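You operate a simulated robot arm through the tools that you are given. There is no shell and no other tool. Be economical: measure what you need, move in short steps, check, and stop when the job is done.

You run a simulated robot arm. Do the job below in one go: nothing can be reset, and whatever is moved stays where it is left.

TASK
Lift the brown flap open.
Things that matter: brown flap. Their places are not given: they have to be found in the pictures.

The check looks at the end state, three seconds after you hand in, the way a careful person would. Anything else that was tipped, shoved, dropped, spilled or broken makes it a failure.

THE ROBOT
A 7-joint arm with a two-finger parallel gripper, fixed in place. Base frame: the origin is at the foot of the arm, x ahead of it, y to its left, z up. Units: mm, degrees, N and s.
Its first joint turns from -166.0 to 166.0 degrees. Payload 4.4 kg.
The tool frame sits at the grasp point between the pads (the TCP): z along the fingers, y along the line on which they close. The tips reach 23 mm beyond it. The gripper opens to 94 mm. The fingers are 38 mm wide and 10 mm thick; the gripper's body (54 by 96 mm) begins 39 mm behind the TCP.
Orientation is that of the tool frame in the base frame, as a unit quaternion [x, y, z, w]. With the fingers straight down and closing along the base's y, the tool's x points along the base's -x, its y along +y and its z along -z.

THE INTERFACE
- The arm moves only by the tool move_arm. Its argument "steps" is a list of rows, each an object of numbers (a shift or turn left out is 0, a gripper value left out holds the last): "fingers": the opening in per cent of the stroke, from 0 (shut) to 100 (fully open); "tx", "ty", "tz": the shift along the base's x, y, z in units of 40 mm (1.0 is 40 mm); "rx", "ry", "rz": the turn, a rotation vector about the base's x, y, z in units of 5 degrees (1.0 is 5 degrees). In form: [{"fingers": .., "tx": .., "ty": .., "tz": .., "rx": .., "ry": .., "rz": ..}, ...]. A call has 1 to 8 rows; each row shifts and turns the commanded pose from where the row before left it. A call with a number of a shift or a turn outside -1 to 1 is refused whole. Each row takes 0.2 s and may step no farther than 50 mm and 8.6 degrees from the row before; otherwise, or with a gripper value out of range, the whole call is refused. A pose out of reach is approached as far as the arm can. The call stops where the force on the tool passes 40 N (or 10 N more than at its start, if that is more) or the arm is blocked; 0.2 s more then pass. Each finger travels about 72 mm/s and halts on what it meets, pressing with about 43 N; the grip force reading is that of the motor and also rises with nothing between the fingers. The clock runs only during rows and for 0.2 s after the last one: add rows that do not move to give the fingers time. It gives the time, the measured TCP pose, the force on the tool (base axes), the opening and the grip force at its end, in the units of the frame above (readings bear some noise), and new pictures: "pictures" is both (left out), scene, wrist or none.
- Cameras (640 x 400 px; columns grow to the right, rows downward): "scene" is fixed at [214.9, 640.9, 1611.4]; the picture's right is [-0.31, -0.95, 0.00], its down [-0.65, 0.21, -0.73] and it looks along [0.69, -0.22, -0.69] (base axes); focal length 366 px, centre (320, 200). "wrist" rides on the gripper at [86, 16, -75] in the tool frame; the picture's right is [-0.18, 0.98, 0.00], its down [-0.58, -0.11, -0.81] and it looks along [-0.79, -0.15, 0.59] (tool axes); focal length 243 px, centre (320, 200).
- measure_at(camera, pixels): for up to 12 pixels [column, row] of the newest picture of that camera ("zoom" is the newest enlarged one), the place [x, y, z] in the base frame of the surface seen there, good to about 3 mm, but the place of the scene camera against the robot may be out by one fixed shift of up to 25 mm in any direction. No time passes.
- close_up(camera, box): a new picture of the part [left, top, right, bottom] of that camera's present view, enlarged. No time passes.
- job_done(): hands the job in; it is judged then, once.

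Go step by step. Measure first, check grasps and placings, and put right what went wrong. The budget is 60 turns and 170 pictures, counting those below and the enlarged ones. Unless the task says otherwise, let go and move clear before handing in, and close with one line.

The tools are called after ">>>" by a JSON object that holds its "fn" and its "kwargs". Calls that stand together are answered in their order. move_arm: Moves the arm, as the interface text tells. Its arguments: {"type":"object","properties":{"steps":{"type":"array"},"pictures":{"type":"string","enum":["both","scene","wrist","none"]}},"required":["steps"]} The other tools are called the same way: measure_at (camera, pixels) gives the place of the surface under pixels of a picture; close_up (camera, box) takes an enlarged picture of a part of a camera's view; job_done () hands the job in.

At the start:

```text
time: 0.0
eef_pos: [757.3, 136.4, 1077.2]
orientation: [0.0, 1.0, 0.0, 0.001]
contact_force: [-0.2, 0.0, -0.2]
finger_gap: 94.1
finger_force: 0.1
```

scene: 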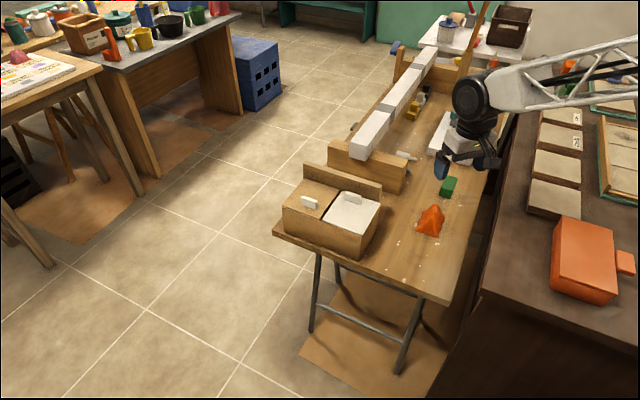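
wrist: 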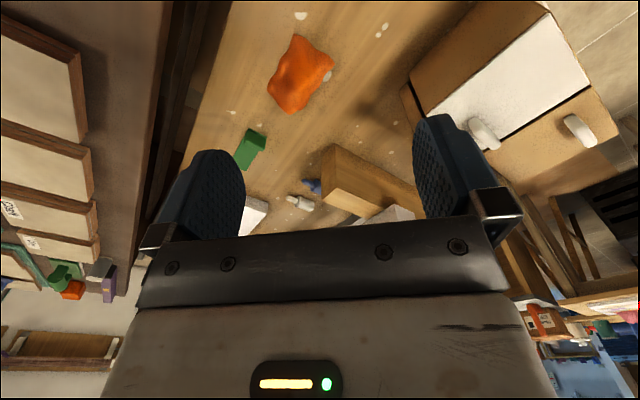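

The scene shows a box at about (330,215) with a brown flap (handle at 309,203) and a white flap (handle 353,198). I'll enlarge it and measure.

>>> {"fn": "close_up", "kwargs": {"camera": "scene", "box": [260, 150, 420, 270]}}

>>> {"fn": "close_up", "kwargs": {"camera": "wrist", "box": [390, 0, 640, 160]}}

>>> {"fn": "measure_at", "kwargs": {"camera": "scene", "pixels": [[309, 203], [353, 198], [286, 210], [338, 190], [325, 216], [309, 179], [355, 225], [381, 204], [345, 192], [328, 232], [290, 230], [380, 230]]}}

>>> {"fn": "measure_at", "kwargs": {"camera": "wrist", "pixels": [[579, 128], [485, 133], [600, 95], [530, 140], [550, 165], [608, 138], [500, 90], [450, 40], [572, 118], [588, 142]]}}

```text
3.33 times, centred on (340, 210) of scene
```

zoom: 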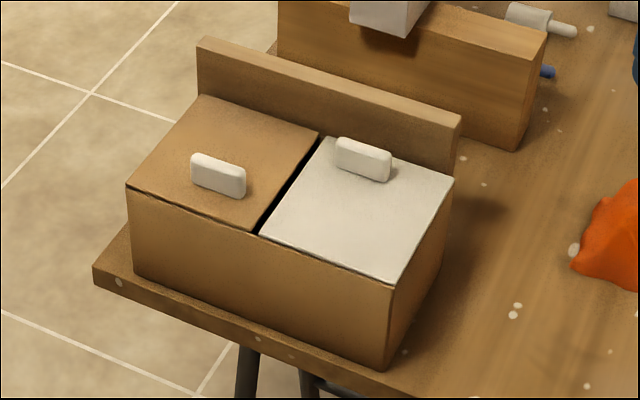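

```text
2.50 times, centred on (515, 80) of wrist
```

zoom: 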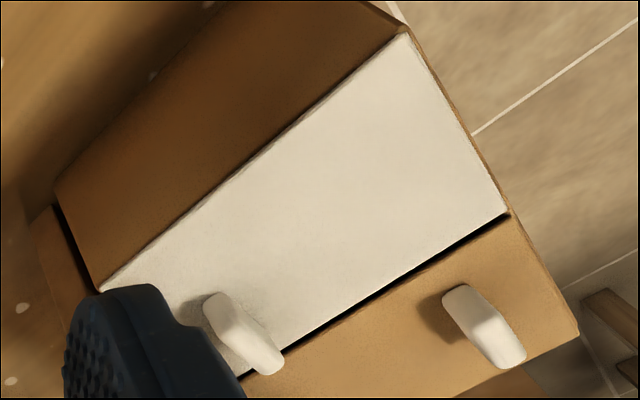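

```text
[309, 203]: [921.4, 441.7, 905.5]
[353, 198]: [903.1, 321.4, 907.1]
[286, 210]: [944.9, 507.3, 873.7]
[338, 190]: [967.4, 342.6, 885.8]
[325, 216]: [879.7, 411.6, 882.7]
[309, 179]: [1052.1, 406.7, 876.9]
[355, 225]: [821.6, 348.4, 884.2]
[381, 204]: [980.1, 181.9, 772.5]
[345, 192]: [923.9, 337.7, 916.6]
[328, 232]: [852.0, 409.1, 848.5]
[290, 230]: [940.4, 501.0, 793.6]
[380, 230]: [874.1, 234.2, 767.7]
```

```text
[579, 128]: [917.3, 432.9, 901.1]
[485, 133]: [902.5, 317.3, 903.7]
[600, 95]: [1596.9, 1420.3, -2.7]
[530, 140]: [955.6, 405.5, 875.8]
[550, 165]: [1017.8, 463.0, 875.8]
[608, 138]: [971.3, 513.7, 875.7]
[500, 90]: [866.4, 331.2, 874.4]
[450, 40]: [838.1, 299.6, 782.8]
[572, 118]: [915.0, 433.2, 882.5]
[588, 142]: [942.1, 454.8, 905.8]
```

The brown lid sits at z≈875 with a bar handle at about (917,437,902). I need a sharper look at the lid's edges to tell which side the hinge is on.

>>> {"fn": "close_up", "kwargs": {"camera": "scene", "box": [276, 170, 348, 225]}}

>>> {"fn": "measure_at", "kwargs": {"camera": "scene", "pixels": [[284, 205], [305, 180], [337, 190], [318, 217], [302, 199], [317, 205], [303, 206], [317, 210], [343, 192], [378, 205], [362, 233], [323, 219]]}}

```text
7.27 times, centred on (312, 198) of scene
```

zoom: 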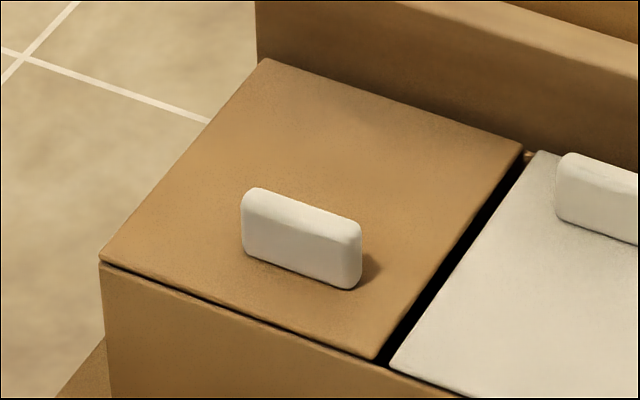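

```text
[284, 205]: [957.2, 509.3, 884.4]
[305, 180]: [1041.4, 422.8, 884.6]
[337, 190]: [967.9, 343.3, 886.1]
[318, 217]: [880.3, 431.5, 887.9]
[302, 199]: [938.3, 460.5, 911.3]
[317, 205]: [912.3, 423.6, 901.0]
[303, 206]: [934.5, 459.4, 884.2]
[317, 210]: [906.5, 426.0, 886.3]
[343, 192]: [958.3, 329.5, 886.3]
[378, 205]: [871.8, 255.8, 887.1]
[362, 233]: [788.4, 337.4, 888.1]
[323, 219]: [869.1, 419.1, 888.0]
```

Brown lid: front edge (284,205)-(318,217), back edge beside the board (305,180)-(337,190). The handle is about 30 mm from the front edge, so the hinge is at the back. I'll turn the tool to the lid's 45° heading and move above the front of the handle.

>>> {"fn": "measure_at", "kwargs": {"camera": "scene", "pixels": [[306, 163], [380, 187], [306, 174], [340, 185], [345, 176]]}}

>>> {"fn": "move_arm", "kwargs": {"steps": [{"fingers": 100, "tx": 0.35, "ty": 0.94, "rz": -1}, {"tx": 0.35, "ty": 0.94, "rz": -1}, {"tx": 0.35, "ty": 0.94, "rz": -1}, {"tx": 0.35, "ty": 0.94, "rz": -1}, {"tx": 0.35, "ty": 0.94, "rz": -1}, {"tx": 0.35, "ty": 0.94, "rz": -1}, {"tx": 0.35, "ty": 0.94, "rz": -1}, {"tx": 0.35, "ty": 0.94, "rz": -1}]}}

```text
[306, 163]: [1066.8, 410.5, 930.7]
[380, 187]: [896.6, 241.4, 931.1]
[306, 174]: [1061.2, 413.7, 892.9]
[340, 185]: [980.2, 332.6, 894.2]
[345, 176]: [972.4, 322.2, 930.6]
```

```text
time: 1.8
eef_pos: [870.0, 436.1, 1077.5]
orientation: [0.343, 0.939, 0.0, 0.001]
contact_force: [0.3, 0.2, 1.3]
finger_gap: 94.1
finger_force: 0.1
```

scene: 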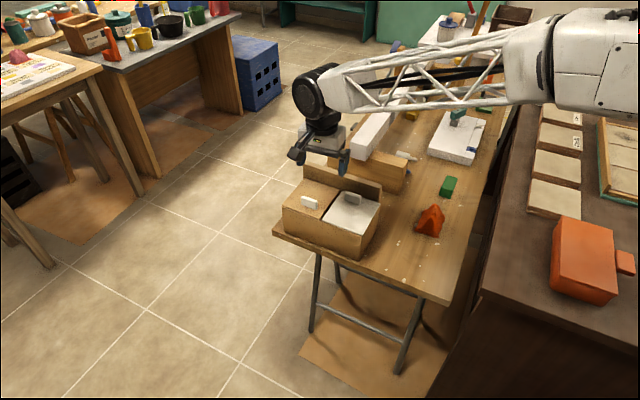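
wrist: 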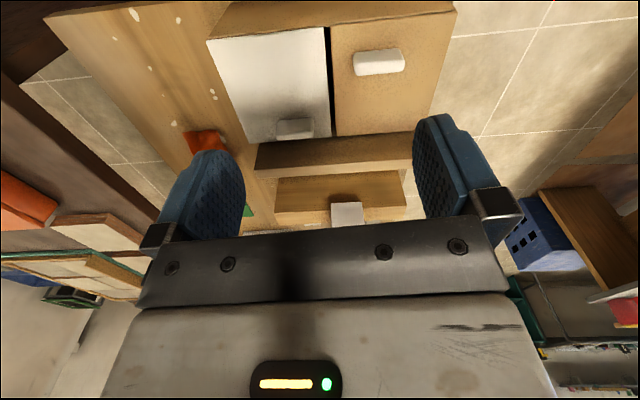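

The tool's heading now nearly matches the lid and the handle is clear in the wrist view at (379,62). I'll finish the turn, tilt toward the hinge, and measure the handle.

>>> {"fn": "measure_at", "kwargs": {"camera": "wrist", "pixels": [[355, 62], [379, 62], [403, 62], [356, 55], [402, 50], [380, 54], [380, 71], [336, 30], [335, 132], [412, 128], [440, 20], [380, 100]]}}

>>> {"fn": "move_arm", "kwargs": {"steps": [{"rz": -1, "tx": 0.1, "ty": 0.3}, {"rx": -1, "ry": -1, "ty": 0.35}, {"rx": -1, "ry": -1, "ty": 0.35}, {"rx": -1, "ry": -1, "tz": -0.5}, {"rx": -1, "ry": -1, "tz": -0.5}, {"rx": -1, "ry": -1, "tz": -0.5}]}}

```text
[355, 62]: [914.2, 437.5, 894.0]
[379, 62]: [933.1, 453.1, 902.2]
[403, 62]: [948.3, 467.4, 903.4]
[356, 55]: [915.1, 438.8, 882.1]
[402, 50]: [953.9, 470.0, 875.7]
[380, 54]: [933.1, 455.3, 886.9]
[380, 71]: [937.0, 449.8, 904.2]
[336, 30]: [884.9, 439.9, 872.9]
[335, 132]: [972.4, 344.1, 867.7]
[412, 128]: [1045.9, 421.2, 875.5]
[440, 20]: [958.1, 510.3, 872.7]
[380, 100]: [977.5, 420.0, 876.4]
```

```text
time: 3.2
eef_pos: [872.7, 477.0, 1019.0]
orientation: [0.364, 0.88, -0.116, 0.282]
contact_force: [0.5, 0.7, 0.6]
finger_gap: 93.8
finger_force: 0.0
```

scene: 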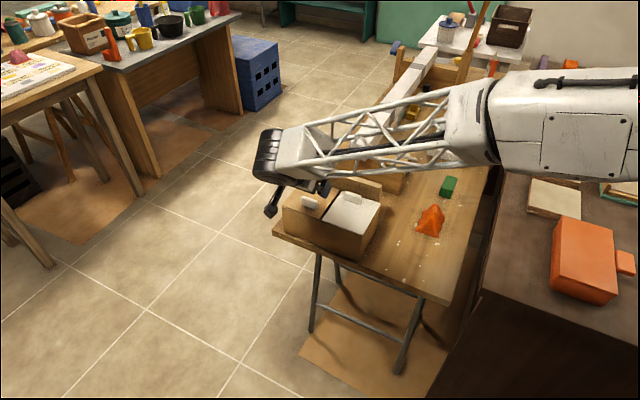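
wrist: 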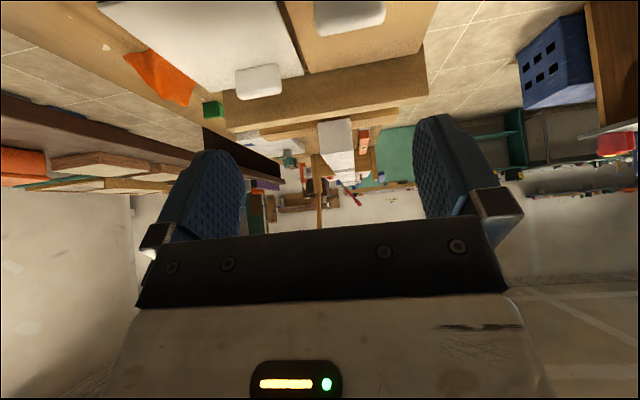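

The wrist measurement puts the handle centre near (935,449), top z≈904, lid z≈874. I'll move the open fingers to straddle the handle's ends, stopping about 20 mm high for a check.

>>> {"fn": "move_arm", "kwargs": {"steps": [{"tx": 0.52, "ty": -0.23, "tz": -0.7}, {"tx": 0.52, "ty": -0.23, "tz": -0.7}, {"tx": 0.52, "ty": -0.23, "tz": -0.7}, {}]}}

```text
time: 4.2
eef_pos: [935.5, 448.3, 933.9]
orientation: [0.365, 0.88, -0.117, 0.281]
contact_force: [-0.3, -0.7, -0.2]
finger_gap: 94.1
finger_force: 0.0
```

scene: 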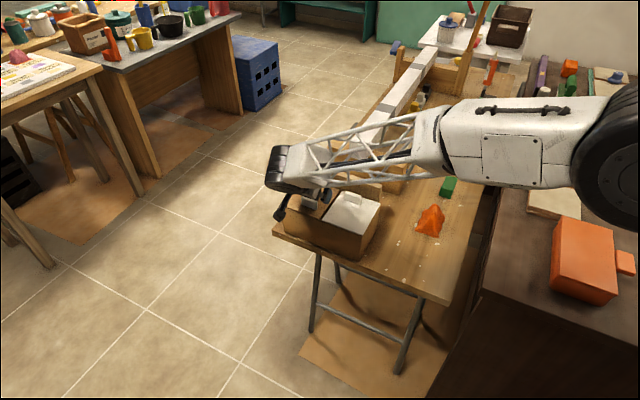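
wrist: 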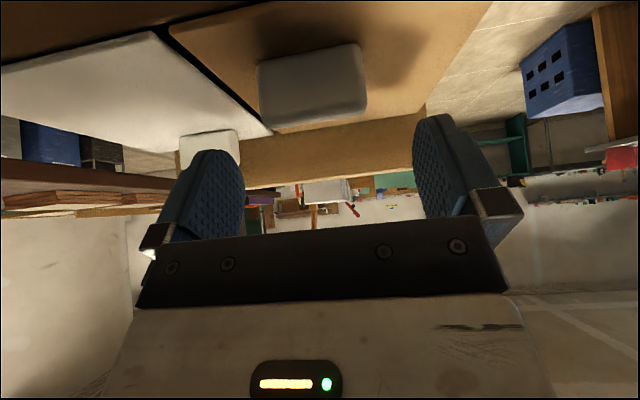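

Reached z 934 and the handle is seen between the fingers at (312,85). I'll measure it to verify alignment.

>>> {"fn": "measure_at", "kwargs": {"camera": "wrist", "pixels": [[262, 90], [312, 85], [362, 80], [310, 60], [315, 110], [265, 70], [360, 55], [210, 148], [220, 60], [400, 60], [350, 130], [300, 176]]}}

>>> {"fn": "close_up", "kwargs": {"camera": "scene", "box": [250, 130, 410, 250]}}

```text
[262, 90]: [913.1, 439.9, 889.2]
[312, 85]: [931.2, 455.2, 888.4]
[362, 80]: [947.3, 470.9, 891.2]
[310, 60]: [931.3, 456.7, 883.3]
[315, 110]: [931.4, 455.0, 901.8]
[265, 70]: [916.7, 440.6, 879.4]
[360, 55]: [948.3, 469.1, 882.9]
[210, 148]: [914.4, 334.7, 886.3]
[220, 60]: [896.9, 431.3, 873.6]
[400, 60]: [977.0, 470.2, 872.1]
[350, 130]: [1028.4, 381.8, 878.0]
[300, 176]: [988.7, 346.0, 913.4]
```

```text
3.33 times, centred on (330, 190) of scene
```

zoom: 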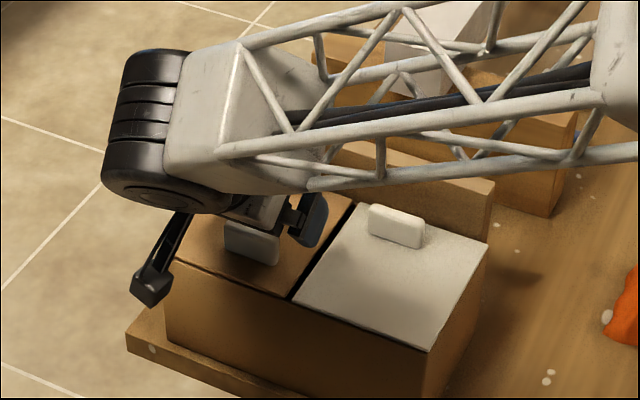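

The handle centre is (935,451) and the tool is aligned. I'll descend 25 mm and close, and check the forearm's clearance.

>>> {"fn": "measure_at", "kwargs": {"camera": "scene", "pixels": [[310, 164], [335, 171], [345, 184], [370, 182], [319, 185]]}}

>>> {"fn": "move_arm", "kwargs": {"steps": [{"tz": -0.31}, {"tz": -0.31}, {"fingers": 0}, {}, {}]}}

```text
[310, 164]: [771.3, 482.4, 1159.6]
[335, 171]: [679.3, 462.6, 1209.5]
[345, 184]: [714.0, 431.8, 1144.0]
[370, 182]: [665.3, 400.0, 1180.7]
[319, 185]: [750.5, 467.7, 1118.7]
```

```text
time: 5.4
eef_pos: [934.9, 450.6, 909.5]
orientation: [0.365, 0.88, -0.115, 0.281]
contact_force: [12.3, 7.7, -5.2]
finger_gap: 49.7
finger_force: 44.9
stopped in row 5: the force on the tool passed its limit (the readings are from after the stop); the commanded pose is now the measured one
```

scene: 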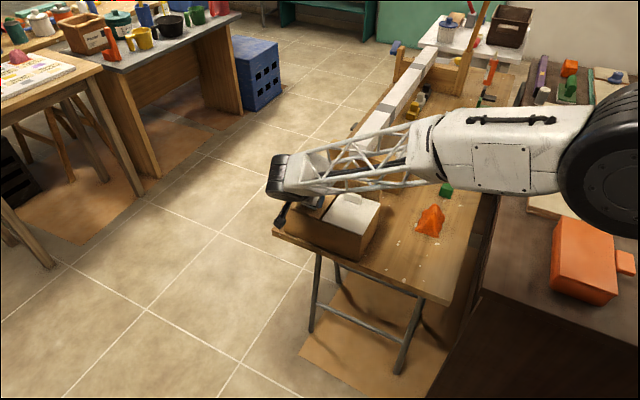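
wrist: 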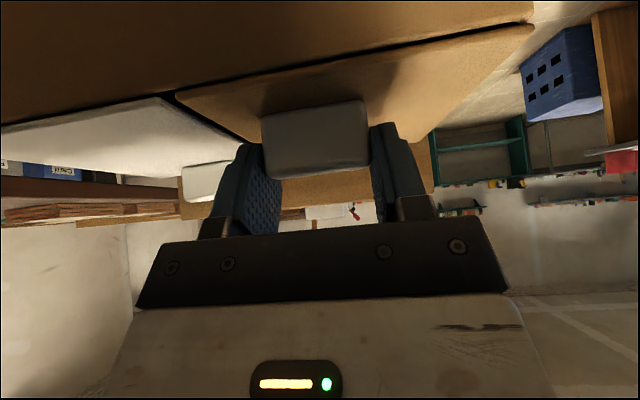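

The handle is gripped (gap 49.7). I'll begin lifting along the hinge arc (radius ≈107 about (1009,382,872)), turning with the lid.

>>> {"fn": "move_arm", "kwargs": {"steps": [{"tx": 0.092, "ty": -0.092, "tz": 0.3, "rx": 1, "ry": 1}, {"tx": 0.118, "ty": -0.118, "tz": 0.284, "rx": 1, "ry": 1}, {"tx": 0.143, "ty": -0.143, "tz": 0.261, "rx": 1, "ry": 1}]}}

```text
time: 5.7
eef_pos: [936.2, 449.5, 912.2]
orientation: [0.366, 0.888, -0.106, 0.258]
contact_force: [13.4, -0.4, -4.3]
finger_gap: 49.7
finger_force: 45.1
stopped in row 1: the force on the tool passed its limit (the readings are from after the stop); the commanded pose is now the measured one
```

scene: 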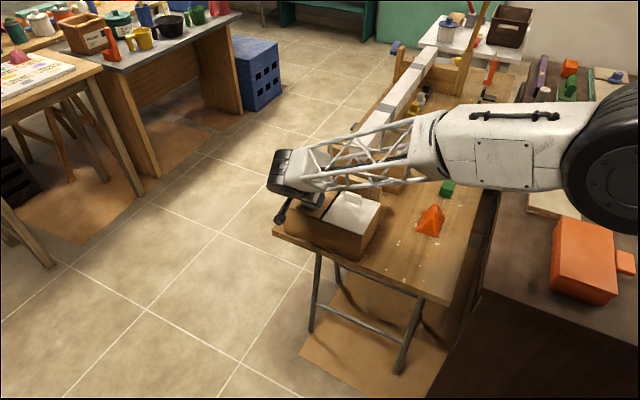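
wrist: 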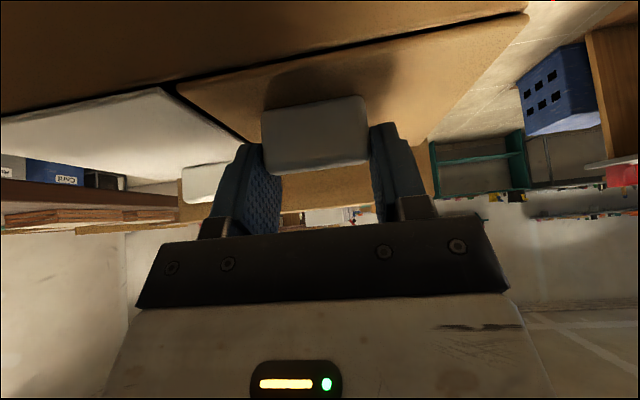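

The lift stopped early on a force peak. I'll retry gently, with small upward steps and a little rotation.

>>> {"fn": "move_arm", "kwargs": {"steps": [{}, {"tx": 0.02, "ty": -0.02, "tz": 0.08, "rx": 0.25, "ry": 0.25}, {"tx": 0.02, "ty": -0.02, "tz": 0.08, "rx": 0.25, "ry": 0.25}, {"tx": 0.02, "ty": -0.02, "tz": 0.08, "rx": 0.25, "ry": 0.25}, {"tx": 0.025, "ty": -0.025, "tz": 0.075, "rx": 0.25, "ry": 0.25}], "pictures": "wrist"}}

```text
time: 6.3
eef_pos: [935.2, 450.3, 911.6]
orientation: [0.367, 0.892, -0.102, 0.245]
contact_force: [13.8, 6.6, -6.9]
finger_gap: 49.4
finger_force: 45.5
stopped in row 3: the force on the tool passed its limit (the readings are from after the stop); the commanded pose is now the measured one
```

wrist: 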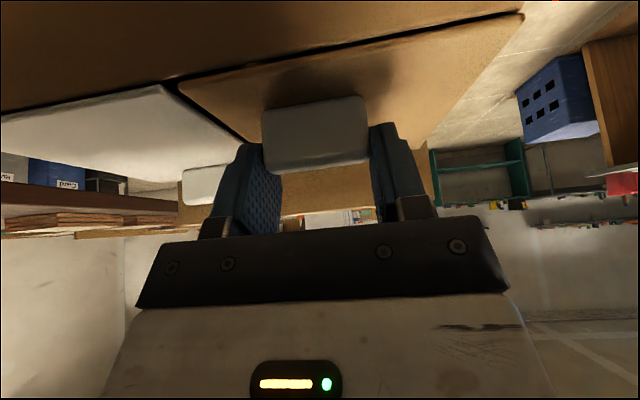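

The TCP barely rises, so the force is peaking. I'll try a pure vertical lift to see what it reads.

>>> {"fn": "move_arm", "kwargs": {"steps": [{}, {"tz": 0.1}, {"tz": 0.1}, {"tz": 0.1}, {"tz": 0.1}], "pictures": "wrist"}}

```text
time: 6.9
eef_pos: [935.8, 450.2, 911.1]
orientation: [0.365, 0.892, -0.101, 0.246]
contact_force: [13.8, 5.3, -6.1]
finger_gap: 49.6
finger_force: 44.6
stopped in row 2: the force on the tool passed its limit (the readings are from after the stop); the commanded pose is now the measured one
```

wrist: 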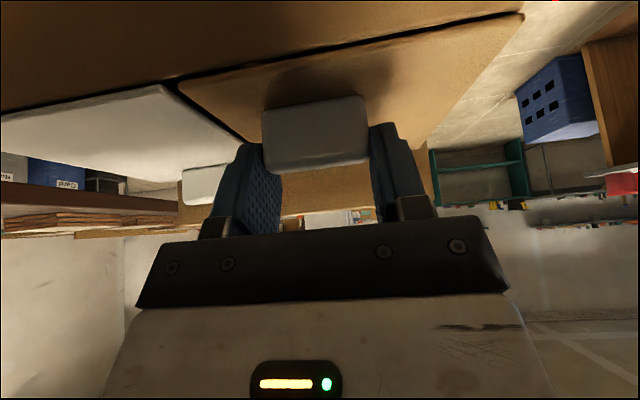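

A lift of only 4 mm exceeds the limit; the hinge may be stiff or damped. I'll try much slower steps and centre the grip about 1 mm along the handle axis.

>>> {"fn": "move_arm", "kwargs": {"steps": [{"tx": 0.01, "ty": 0.01}, {"tz": 0.02}, {"tz": 0.02}, {"tz": 0.02}, {"tz": 0.02}, {"tz": 0.02}, {"tz": 0.02}, {"tz": 0.02}], "pictures": "none"}}

```text
time: 8.0
eef_pos: [935.5, 449.6, 911.9]
orientation: [0.366, 0.892, -0.102, 0.243]
contact_force: [14.0, 3.5, -6.3]
finger_gap: 49.5
finger_force: 45.5
stopped in row 5: the force on the tool passed its limit (the readings are from after the stop); the commanded pose is now the measured one
```

Resistance is static: the lid isn't moving at about 40 N. I'll look closely at the lid edges for the hinge and any catch before pulling harder.

>>> {"fn": "close_up", "kwargs": {"camera": "wrist", "box": [150, 0, 550, 250]}}

>>> {"fn": "close_up", "kwargs": {"camera": "scene", "box": [270, 160, 390, 260]}}

```text
1.60 times, centred on (350, 125) of wrist
```

zoom: 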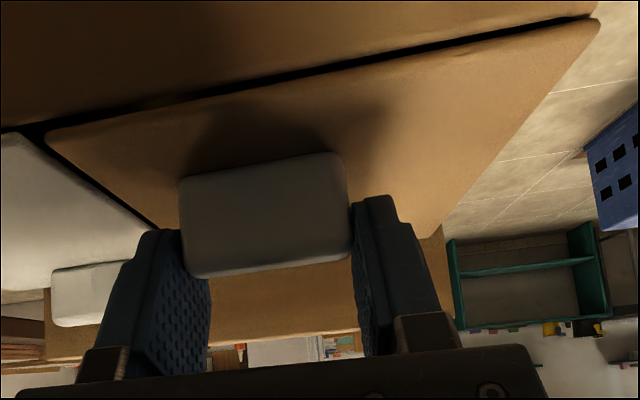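

```text
4.00 times, centred on (330, 210) of scene
```

zoom: 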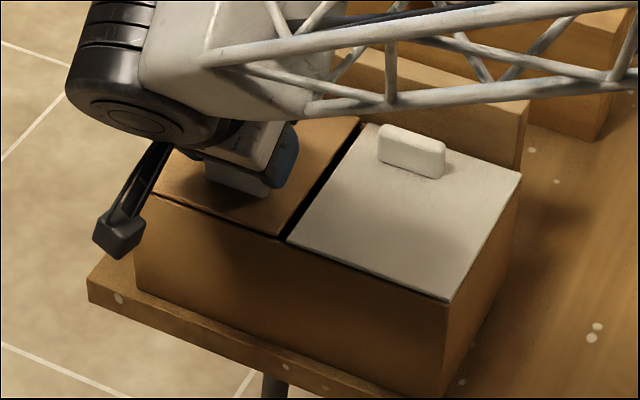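

A dark gap shows at the lid's front edge. I'll measure whether the lid has tilted at all.

>>> {"fn": "measure_at", "kwargs": {"camera": "wrist", "pixels": [[190, 92], [300, 72], [400, 52], [500, 25], [215, 110], [400, 110], [430, 90], [420, 130], [160, 100], [200, 120], [315, 98], [315, 165]]}}

>>> {"fn": "measure_at", "kwargs": {"camera": "scene", "pixels": [[289, 208], [319, 216], [335, 192], [330, 200], [322, 212], [350, 215], [296, 204]]}}

```text
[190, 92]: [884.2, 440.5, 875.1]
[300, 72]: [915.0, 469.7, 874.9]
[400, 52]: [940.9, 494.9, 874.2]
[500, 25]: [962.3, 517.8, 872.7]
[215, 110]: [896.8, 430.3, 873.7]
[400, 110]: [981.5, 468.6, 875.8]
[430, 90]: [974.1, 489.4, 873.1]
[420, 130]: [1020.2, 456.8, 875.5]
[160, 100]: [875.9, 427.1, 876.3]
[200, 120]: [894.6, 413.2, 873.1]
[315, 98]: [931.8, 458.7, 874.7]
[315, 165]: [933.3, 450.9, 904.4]
```

```text
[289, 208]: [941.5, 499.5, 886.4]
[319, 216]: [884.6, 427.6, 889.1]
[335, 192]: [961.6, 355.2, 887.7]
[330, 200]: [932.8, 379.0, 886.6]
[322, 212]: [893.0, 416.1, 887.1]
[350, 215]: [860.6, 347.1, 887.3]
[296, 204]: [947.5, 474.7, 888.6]
```

The lid is still flat (z≈874 everywhere), so lifting with a back hinge doesn't work with this grip. I'll gently test the opposite hypothesis, a hinge along the front edge, with a small rotation the other way.

>>> {"fn": "move_arm", "kwargs": {"steps": [{"tx": -0.021, "ty": 0.021, "tz": 0.022, "rx": -0.25, "ry": -0.25}, {"tx": -0.021, "ty": 0.021, "tz": 0.022, "rx": -0.25, "ry": -0.25}, {"tx": -0.021, "ty": 0.021, "tz": 0.022, "rx": -0.25, "ry": -0.25}, {"tx": -0.021, "ty": 0.021, "tz": 0.022, "rx": -0.25, "ry": -0.25}], "pictures": "none"}}

```text
time: 8.5
eef_pos: [935.2, 450.2, 913.6]
orientation: [0.365, 0.888, -0.108, 0.257]
contact_force: [16.9, 5.8, -6.3]
finger_gap: 49.5
finger_force: 44.9
stopped in row 2: the force on the tool passed its limit (the readings are from after the stop); the commanded pose is now the measured one
```

Neither direction yields, and a sideways force of about 15 N persists from the grip. I'll open the fingers to check for a clean baseline, and look again.

>>> {"fn": "move_arm", "kwargs": {"steps": [{"fingers": 100}, {}, {}], "pictures": "wrist"}}

```text
time: 9.3
eef_pos: [935.9, 451.2, 914.0]
orientation: [0.366, 0.888, -0.108, 0.257]
contact_force: [-0.2, 0.0, 0.1]
finger_gap: 94.2
finger_force: 0.1
```

wrist: 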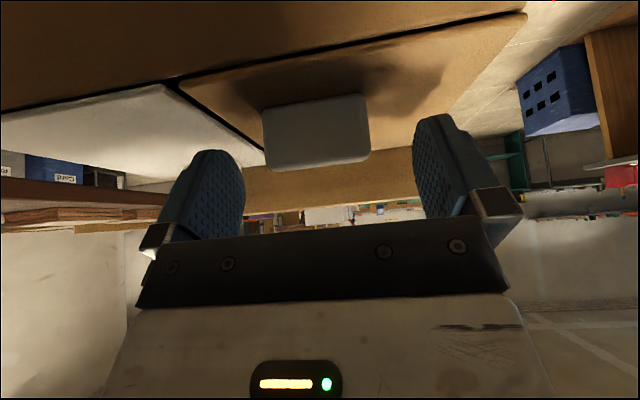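

With the fingers open the force is zero, and the tool had crept up the handle. I'll lower for a deeper, better-centred grip and close again.

>>> {"fn": "move_arm", "kwargs": {"steps": [{"tx": -0.02, "ty": -0.02, "tz": -0.1}, {"tz": -0.1}, {"fingers": 0}, {}, {}, {}], "pictures": "wrist"}}

```text
time: 10.5
eef_pos: [934.6, 451.2, 905.8]
orientation: [0.364, 0.889, -0.106, 0.258]
contact_force: [14.5, 5.8, -5.2]
finger_gap: 49.8
finger_force: 44.8
stopped in row 6: the force on the tool passed its limit (the readings are from after the stop); the commanded pose is now the measured one
```

wrist: 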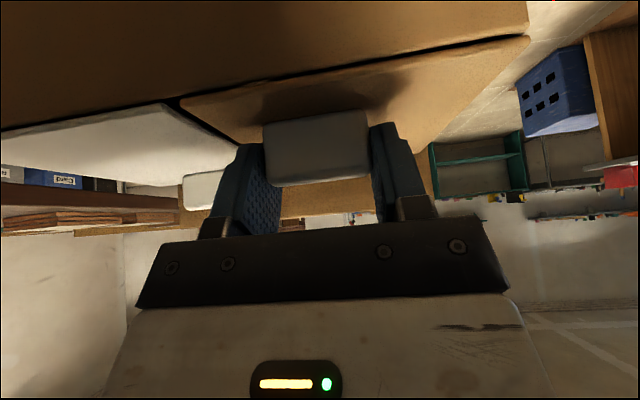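

Deep grip is set (z 905.8). Now a very slow upward ramp, reading the force before any stop.

>>> {"fn": "move_arm", "kwargs": {"steps": [{}, {"tz": 0.015}, {"tz": 0.015}, {"tz": 0.015}], "pictures": "none"}}

```text
time: 11.4
eef_pos: [935.7, 451.4, 906.3]
orientation: [0.364, 0.889, -0.106, 0.258]
contact_force: [15.5, 6.5, -7.6]
finger_gap: 49.5
finger_force: 45.5
stopped in row 4: the force on the tool passed its limit (the readings are from after the stop); the commanded pose is now the measured one
```

Even 1.8 mm trips the limit. I'll check whether holding still alone trips it.

>>> {"fn": "move_arm", "kwargs": {"steps": [{}, {}, {}, {}, {}, {}], "pictures": "none"}}

```text
time: 12.8
eef_pos: [934.0, 450.7, 906.3]
orientation: [0.365, 0.888, -0.107, 0.258]
contact_force: [28.1, 15.1, -13.1]
finger_gap: 49.7
finger_force: 44.7
```

Holding still, the force creeps up along the handle axis, so my grip is off-centre and that is eating the margin. I'll shift along +axis to relieve it.

>>> {"fn": "move_arm", "kwargs": {"steps": [{"tx": 0.03, "ty": 0.02}, {"tx": 0.02, "ty": 0.02}, {}], "pictures": "none"}}

```text
time: 13.6
eef_pos: [936.4, 450.7, 906.4]
orientation: [0.364, 0.889, -0.108, 0.257]
contact_force: [-15.3, -8.8, 5.2]
finger_gap: 49.4
finger_force: 44.3
stopped in row 3: the force on the tool passed its limit (the readings are from after the stop); the commanded pose is now the measured one
```

The force reversed sign, so I overshot centre. I'll go back slightly and hold.

>>> {"fn": "move_arm", "kwargs": {"steps": [{}, {}, {}], "pictures": "none"}}

```text
time: 14.4
eef_pos: [935.5, 450.7, 906.1]
orientation: [0.365, 0.888, -0.108, 0.257]
contact_force: [-26.8, -15.0, 10.2]
finger_gap: 49.6
finger_force: 45.1
```

Now about −32 N. I'll shift back roughly 0.8 mm.

>>> {"fn": "move_arm", "kwargs": {"steps": [{"tx": -0.01, "ty": -0.006}, {"tx": -0.008, "ty": -0.004}, {}, {}], "pictures": "none"}}

```text
time: 15.4
eef_pos: [935.7, 449.6, 905.6]
orientation: [0.364, 0.889, -0.107, 0.258]
contact_force: [-8.5, -14.0, 6.8]
finger_gap: 49.5
finger_force: 44.8
```

The force is now small. The hold is very stiff, so I'll follow the back-hinge arc in small accurate steps.

>>> {"fn": "move_arm", "kwargs": {"steps": [{"tx": 0.011, "ty": -0.019, "tz": 0.062, "rx": 0.2, "ry": 0.2}, {"tx": 0.015, "ty": -0.015, "tz": 0.062, "rx": 0.2, "ry": 0.2}, {"tx": 0.016, "ty": -0.016, "tz": 0.061, "rx": 0.2, "ry": 0.2}, {"tx": 0.017, "ty": -0.017, "tz": 0.061, "rx": 0.2, "ry": 0.2}], "pictures": "wrist"}}

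```text
time: 16.1
eef_pos: [935.7, 450.3, 907.4]
orientation: [0.367, 0.896, -0.096, 0.23]
contact_force: [12.0, 6.6, -10.5]
finger_gap: 49.9
finger_force: 45.1
stopped in row 3: the force on the tool passed its limit (the readings are from after the stop); the commanded pose is now the measured one
```

wrist: 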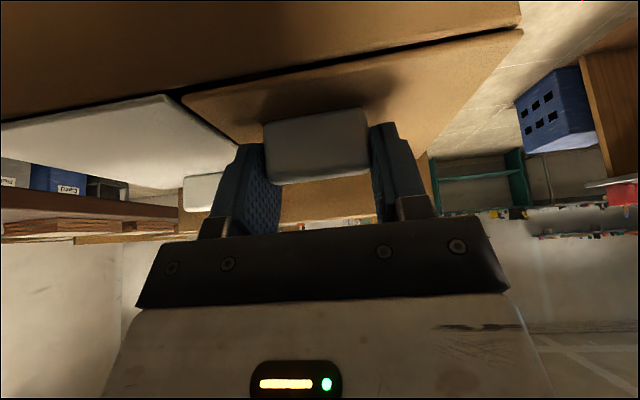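

The tool rotated 3° but rose only 2 mm. I'll measure whether the lid moved.

>>> {"fn": "measure_at", "kwargs": {"camera": "wrist", "pixels": [[195, 100], [300, 80], [400, 62], [500, 40], [215, 118], [410, 110], [425, 120], [300, 66], [400, 50], [490, 26], [235, 60], [170, 130]]}}

>>> {"fn": "close_up", "kwargs": {"camera": "wrist", "box": [150, 0, 550, 250]}}

```text
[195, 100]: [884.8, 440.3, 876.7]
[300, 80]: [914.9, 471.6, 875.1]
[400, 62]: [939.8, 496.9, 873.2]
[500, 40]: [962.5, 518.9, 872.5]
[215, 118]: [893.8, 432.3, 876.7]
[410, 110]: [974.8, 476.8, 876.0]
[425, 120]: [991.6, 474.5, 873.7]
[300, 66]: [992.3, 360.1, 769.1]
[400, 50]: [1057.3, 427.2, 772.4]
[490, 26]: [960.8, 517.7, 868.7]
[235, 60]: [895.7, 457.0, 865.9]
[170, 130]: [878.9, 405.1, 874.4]
```

```text
1.60 times, centred on (350, 125) of wrist
```

zoom: 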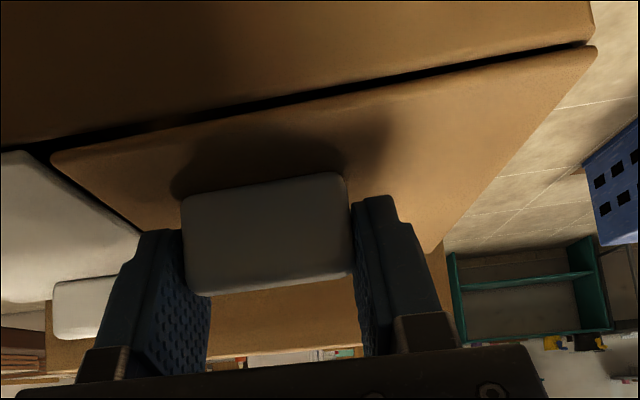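

The interior (z≈770) is now visible at (300,66)/(400,50). The gap narrows to the right, with the white-side corner at 877 and the outer side at 872.5. That suggests the hinge is on the outer (left) side edge. I'll test a gentle rotation about that edge.

>>> {"fn": "move_arm", "kwargs": {"steps": [{"tx": 0.014, "ty": 0.014, "tz": 0.034, "rx": -0.2, "ry": 0.2}, {"tx": 0.014, "ty": 0.014, "tz": 0.034, "rx": -0.2, "ry": 0.2}, {"tx": 0.014, "ty": 0.014, "tz": 0.034, "rx": -0.2, "ry": 0.2}, {"tx": 0.014, "ty": 0.014, "tz": 0.034, "rx": -0.2, "ry": 0.2}], "pictures": "wrist"}}

```text
time: 17.1
eef_pos: [938.5, 453.9, 914.5]
orientation: [0.355, 0.9, -0.141, 0.21]
contact_force: [9.4, 12.9, -3.4]
finger_gap: 49.2
finger_force: 44.9
```

wrist: 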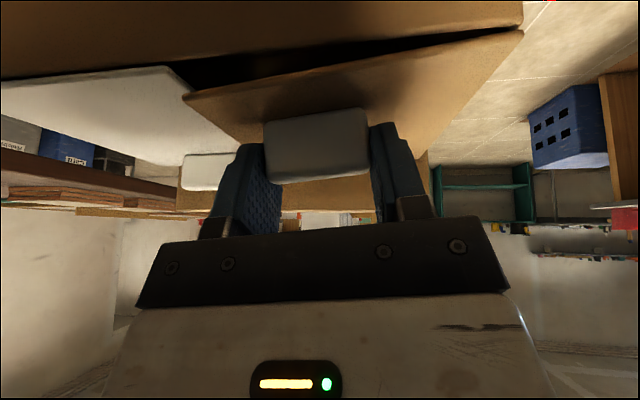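

The lid opens: it hinges on its outer left edge, now about 6°. I'll continue that arc with the tool turning along.

>>> {"fn": "move_arm", "kwargs": {"steps": [{"tx": 0.028, "ty": 0.028, "tz": 0.05, "rx": -0.3, "ry": 0.3}, {"tx": 0.028, "ty": 0.028, "tz": 0.049, "rx": -0.3, "ry": 0.3}, {"tx": 0.029, "ty": 0.029, "tz": 0.048, "rx": -0.3, "ry": 0.3}, {"tx": 0.03, "ty": 0.03, "tz": 0.047, "rx": -0.3, "ry": 0.3}, {"tx": 0.031, "ty": 0.031, "tz": 0.045, "rx": -0.3, "ry": 0.3}, {"tx": 0.032, "ty": 0.032, "tz": 0.043, "rx": -0.3, "ry": 0.3}]}}

```text
time: 18.5
eef_pos: [945.3, 460.1, 926.9]
orientation: [0.325, 0.9, -0.238, 0.168]
contact_force: [-2.5, 18.4, 19.0]
finger_gap: 50.2
finger_force: 44.6
```

scene: 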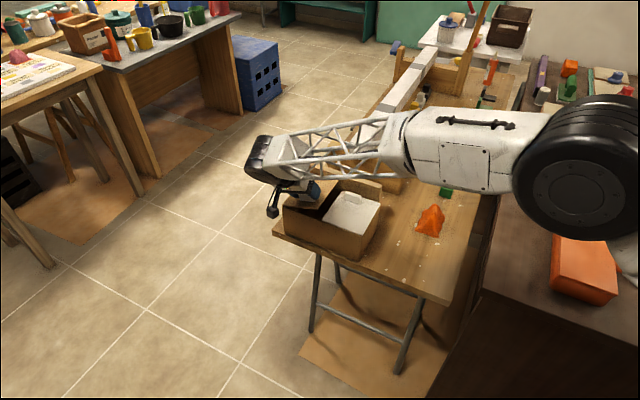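
wrist: 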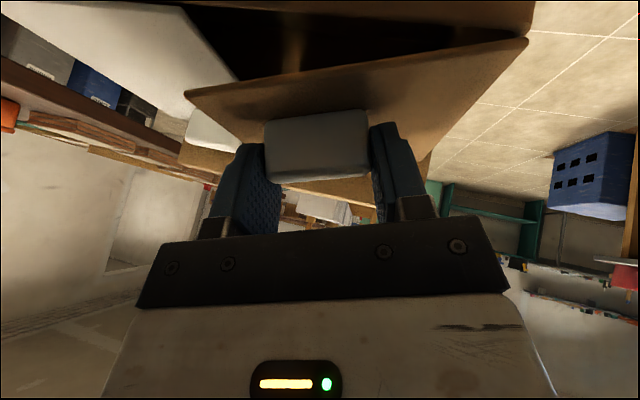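

About 18° open and tracking well. I'll continue the arc with refined geometry (lever ≈66 mm).

>>> {"fn": "move_arm", "kwargs": {"steps": [{"tx": 0.047, "ty": 0.055, "tz": 0.07, "rx": -0.4, "ry": 0.4}, {"tx": 0.051, "ty": 0.051, "tz": 0.058, "rx": -0.4, "ry": 0.4}, {"tx": 0.053, "ty": 0.053, "tz": 0.0545, "rx": -0.4, "ry": 0.4}, {"tx": 0.055, "ty": 0.055, "tz": 0.0505, "rx": -0.4, "ry": 0.4}, {"tx": 0.057, "ty": 0.057, "tz": 0.0467, "rx": -0.4, "ry": 0.4}, {"tx": 0.058, "ty": 0.058, "tz": 0.0427, "rx": -0.4, "ry": 0.4}]}}

```text
time: 19.0
eef_pos: [947.2, 461.6, 930.0]
orientation: [0.316, 0.898, -0.265, 0.154]
contact_force: [-6.0, 4.3, 4.9]
finger_gap: 50.1
finger_force: 44.5
stopped in row 2: the force on the tool passed its limit (the readings are from after the stop); the commanded pose is now the measured one
```

scene: 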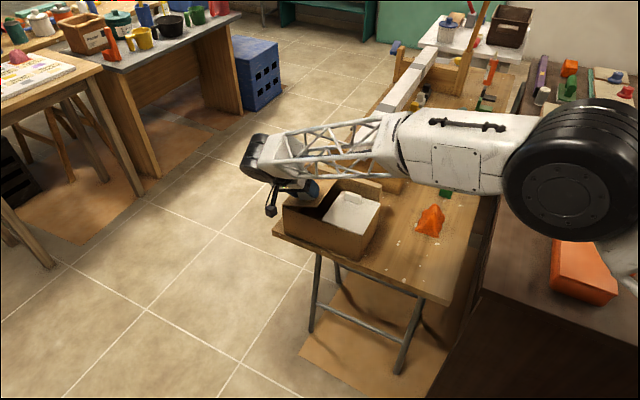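
wrist: 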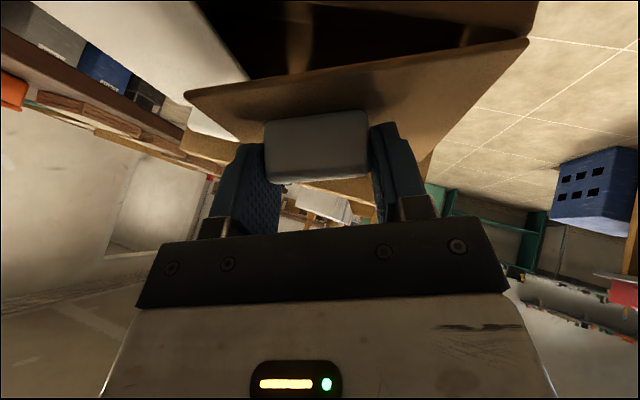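

It tripped at about 23° but the force relaxed. I'll continue in smaller steps.

>>> {"fn": "move_arm", "kwargs": {"steps": [{"tx": 0.03, "ty": 0.032, "tz": 0.038, "rx": -0.25, "ry": 0.25}, {"tx": 0.031, "ty": 0.033, "tz": 0.037, "rx": -0.25, "ry": 0.25}, {"tx": 0.032, "ty": 0.034, "tz": 0.036, "rx": -0.25, "ry": 0.25}, {"tx": 0.033, "ty": 0.034, "tz": 0.035, "rx": -0.25, "ry": 0.25}, {"tx": 0.034, "ty": 0.035, "tz": 0.033, "rx": -0.25, "ry": 0.25}, {"tx": 0.034, "ty": 0.035, "tz": 0.032, "rx": -0.25, "ry": 0.25}], "pictures": "wrist"}}

```text
time: 20.4
eef_pos: [956.1, 468.9, 939.2]
orientation: [0.287, 0.886, -0.344, 0.116]
contact_force: [-5.6, -3.9, 29.9]
finger_gap: 50.1
finger_force: 44.8
```

wrist: 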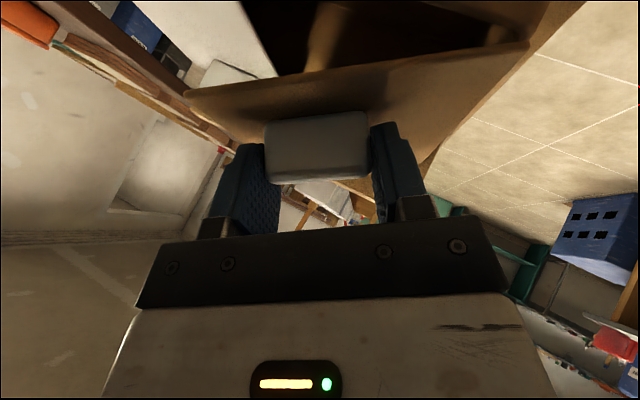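

About 33° open; z force of +30 suggests adding height. I'll continue.

>>> {"fn": "move_arm", "kwargs": {"steps": [{"tx": 0.034, "ty": 0.034, "tz": 0.052, "rx": -0.25, "ry": 0.25}, {"tx": 0.035, "ty": 0.035, "tz": 0.036, "rx": -0.25, "ry": 0.25}, {"tx": 0.036, "ty": 0.036, "tz": 0.034, "rx": -0.25, "ry": 0.25}, {"tx": 0.037, "ty": 0.037, "tz": 0.032, "rx": -0.25, "ry": 0.25}, {"tx": 0.037, "ty": 0.037, "tz": 0.03, "rx": -0.25, "ry": 0.25}, {"tx": 0.038, "ty": 0.038, "tz": 0.028, "rx": -0.25, "ry": 0.25}], "pictures": "both"}}

```text
time: 21.8
eef_pos: [964.5, 479.0, 946.0]
orientation: [0.255, 0.869, -0.418, 0.076]
contact_force: [27.3, 3.7, 20.3]
finger_gap: 50.6
finger_force: 45.1
```

scene: 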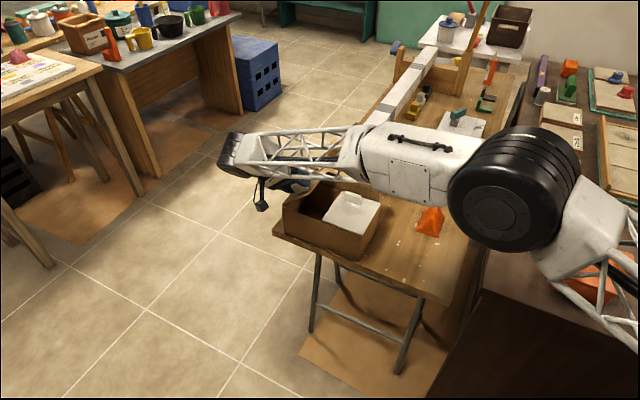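
wrist: 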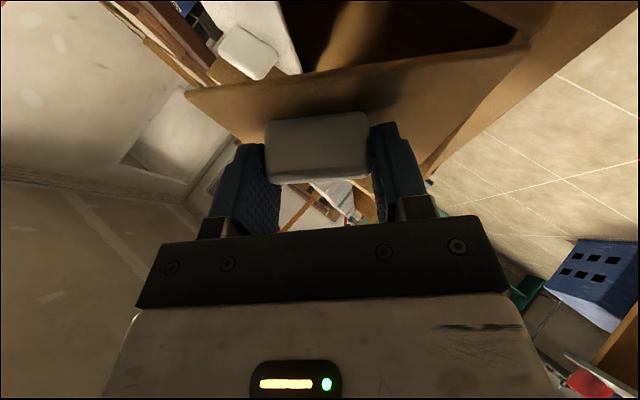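

About 44° open and still in reach. I'll check the elbow's clearance over the counter and continue the arc.

>>> {"fn": "measure_at", "kwargs": {"camera": "scene", "pixels": [[495, 235], [450, 200], [380, 195], [345, 176], [500, 160], [590, 250], [540, 240]]}}

>>> {"fn": "move_arm", "kwargs": {"steps": [{"tx": 0.053, "ty": 0.039, "tz": 0.037, "rx": -0.25, "ry": 0.25}, {"tx": 0.04, "ty": 0.039, "tz": 0.025, "rx": -0.25, "ry": 0.25}, {"tx": 0.04, "ty": 0.04, "tz": 0.023, "rx": -0.25, "ry": 0.25}, {"tx": 0.041, "ty": 0.041, "tz": 0.021, "rx": -0.25, "ry": 0.25}, {"tx": 0.041, "ty": 0.041, "tz": 0.019, "rx": -0.25, "ry": 0.25}, {"tx": 0.041, "ty": 0.041, "tz": 0.017, "rx": -0.25, "ry": 0.25}], "pictures": "both"}}

```text
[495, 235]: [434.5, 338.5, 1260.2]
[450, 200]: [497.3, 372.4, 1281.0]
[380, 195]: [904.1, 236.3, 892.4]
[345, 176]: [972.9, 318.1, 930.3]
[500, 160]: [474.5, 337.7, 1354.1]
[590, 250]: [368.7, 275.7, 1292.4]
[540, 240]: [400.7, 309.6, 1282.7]
```

```text
time: 23.2
eef_pos: [973.6, 489.3, 951.4]
orientation: [0.222, 0.842, -0.49, 0.036]
contact_force: [21.5, 15.5, 12.1]
finger_gap: 50.2
finger_force: 44.9
```

scene: 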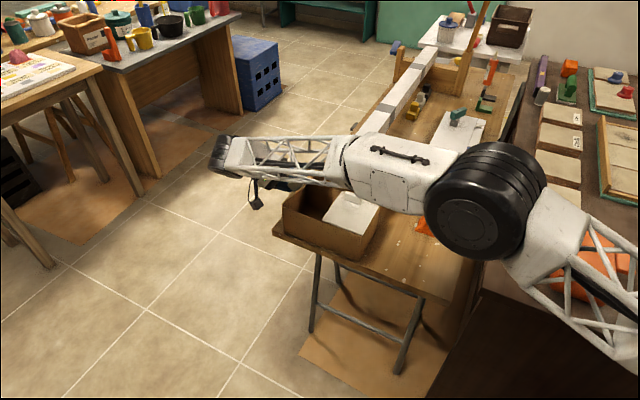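
wrist: 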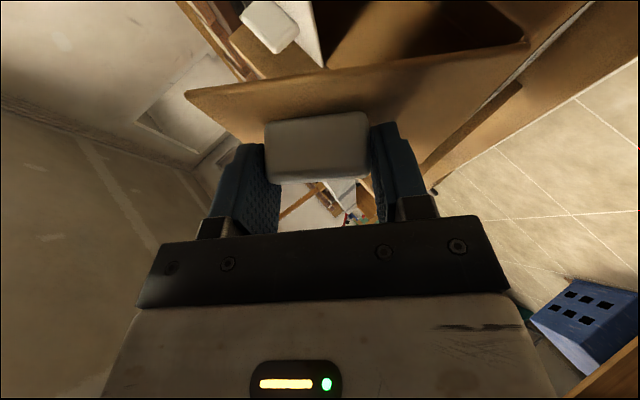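

About 55° open. I'll continue.

>>> {"fn": "move_arm", "kwargs": {"steps": [{"tx": 0.053, "ty": 0.05, "tz": 0.02, "rx": -0.25, "ry": 0.25}, {"tx": 0.042, "ty": 0.042, "tz": 0.012, "rx": -0.25, "ry": 0.25}, {"tx": 0.042, "ty": 0.042, "tz": 0.01, "rx": -0.25, "ry": 0.25}, {"tx": 0.042, "ty": 0.042, "tz": 0.008, "rx": -0.25, "ry": 0.25}, {"tx": 0.042, "ty": 0.042, "tz": 0.006, "rx": -0.25, "ry": 0.25}, {"tx": 0.042, "ty": 0.042, "tz": 0.004, "rx": -0.25, "ry": 0.25}], "pictures": "both"}}

```text
time: 24.5
eef_pos: [980.9, 494.9, 952.7]
orientation: [0.198, 0.82, -0.537, 0.008]
contact_force: [13.3, 6.5, -1.8]
finger_gap: 51.0
finger_force: 44.4
out of reach, approached as far as the arm can: row 6
stopped in row 6: the force on the tool passed its limit (the readings are from after the stop); the commanded pose is now the measured one
```

scene: 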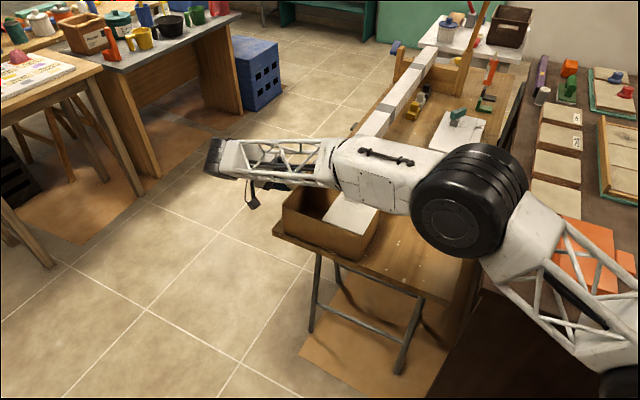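
wrist: 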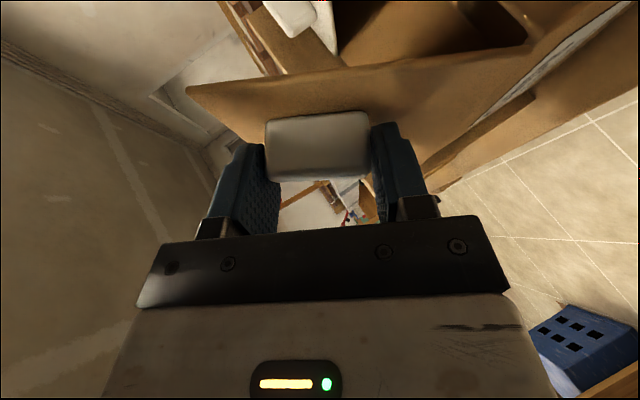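

The arm hits its reach limit at about 61° because the gripper body now lies beyond the handle. I'll pivot the tool about the handle's long axis, so the pads slip round and the body comes back to the near side, while keeping hold of the lid.

>>> {"fn": "move_arm", "kwargs": {"steps": [{"tx": -0.026, "ty": 0.026, "tz": 0, "rx": -0.34, "ry": -0.34, "rz": 0.877}, {"tx": -0.029, "ty": 0.023, "tz": -0.002, "rx": -0.34, "ry": -0.34, "rz": 0.877}, {"tx": -0.031, "ty": 0.021, "tz": -0.004, "rx": -0.34, "ry": -0.34, "rz": 0.877}, {"tx": -0.032, "ty": 0.018, "tz": -0.005, "rx": -0.34, "ry": -0.34, "rz": 0.877}], "pictures": "both"}}

```text
time: 25.5
eef_pos: [974.9, 498.8, 954.3]
orientation: [0.1, 0.805, -0.565, 0.151]
contact_force: [-1.8, 34.4, -0.9]
finger_gap: 51.9
finger_force: 44.9
```

scene: 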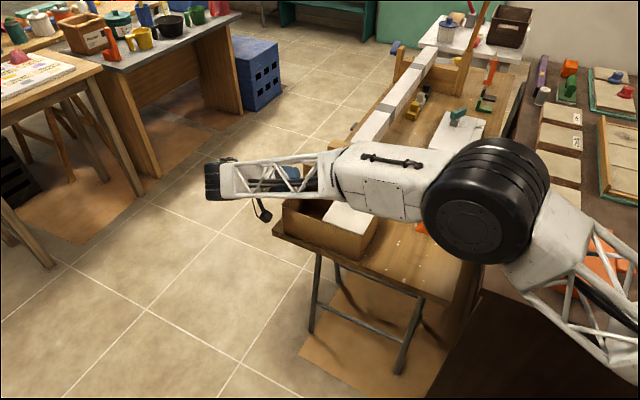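
wrist: 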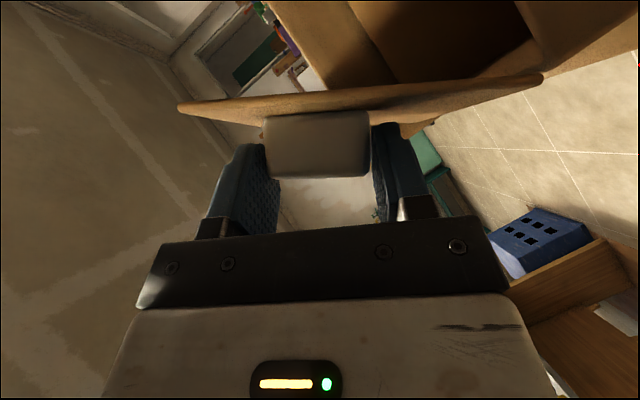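

The pivot works: the handle is still held and the lid is up. A y-force of 34 N means I should ease +y; I'll pivot 15° more.

>>> {"fn": "move_arm", "kwargs": {"steps": [{"ty": 0.02}, {"tx": -0.033, "ty": 0.018, "tz": -0.006, "rx": -0.34, "ry": -0.34, "rz": 0.877}, {"tx": -0.034, "ty": 0.014, "tz": -0.008, "rx": -0.34, "ry": -0.34, "rz": 0.877}, {"tx": -0.034, "ty": 0.01, "tz": -0.009, "rx": -0.34, "ry": -0.34, "rz": 0.877}], "pictures": "wrist"}}

```text
time: 26.5
eef_pos: [971.0, 500.4, 951.7]
orientation: [0.027, 0.778, -0.574, 0.254]
contact_force: [9.7, 13.4, -0.2]
finger_gap: 51.9
finger_force: 45.2
```

wrist: 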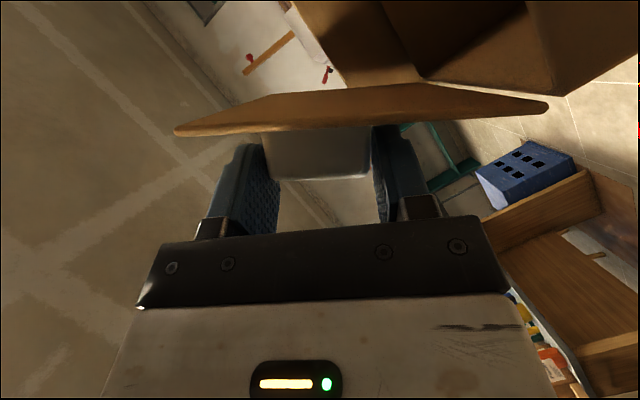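

The pivot is done and the lid is held at about 61°. I'll resume the opening arc.

>>> {"fn": "move_arm", "kwargs": {"steps": [{"tx": 0.046, "ty": 0.047, "tz": 0.008, "rx": -0.25, "ry": 0.25}, {"tx": 0.041, "ty": 0.041, "tz": 0.006, "rx": -0.25, "ry": 0.25}, {"tx": 0.041, "ty": 0.041, "tz": 0.004, "rx": -0.25, "ry": 0.25}, {"tx": 0.041, "ty": 0.041, "tz": 0.002, "rx": -0.25, "ry": 0.25}, {"tx": 0.041, "ty": 0.041, "tz": 0.0, "rx": -0.25, "ry": 0.25}, {"tx": 0.041, "ty": 0.041, "tz": -0.002, "rx": -0.25, "ry": 0.25}], "pictures": "both"}}

```text
time: 27.8
eef_pos: [980.4, 509.3, 953.4]
orientation: [-0.019, 0.758, -0.617, 0.213]
contact_force: [14.5, 5.0, -3.7]
finger_gap: 51.8
finger_force: 45.0
stopped in row 6: the force on the tool passed its limit (the readings are from after the stop); the commanded pose is now the measured one
```

scene: 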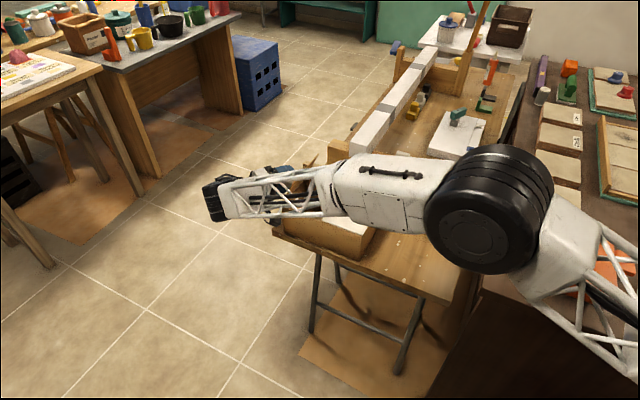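
wrist: 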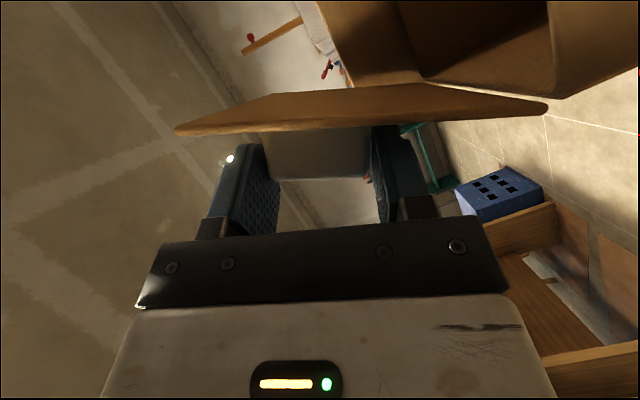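

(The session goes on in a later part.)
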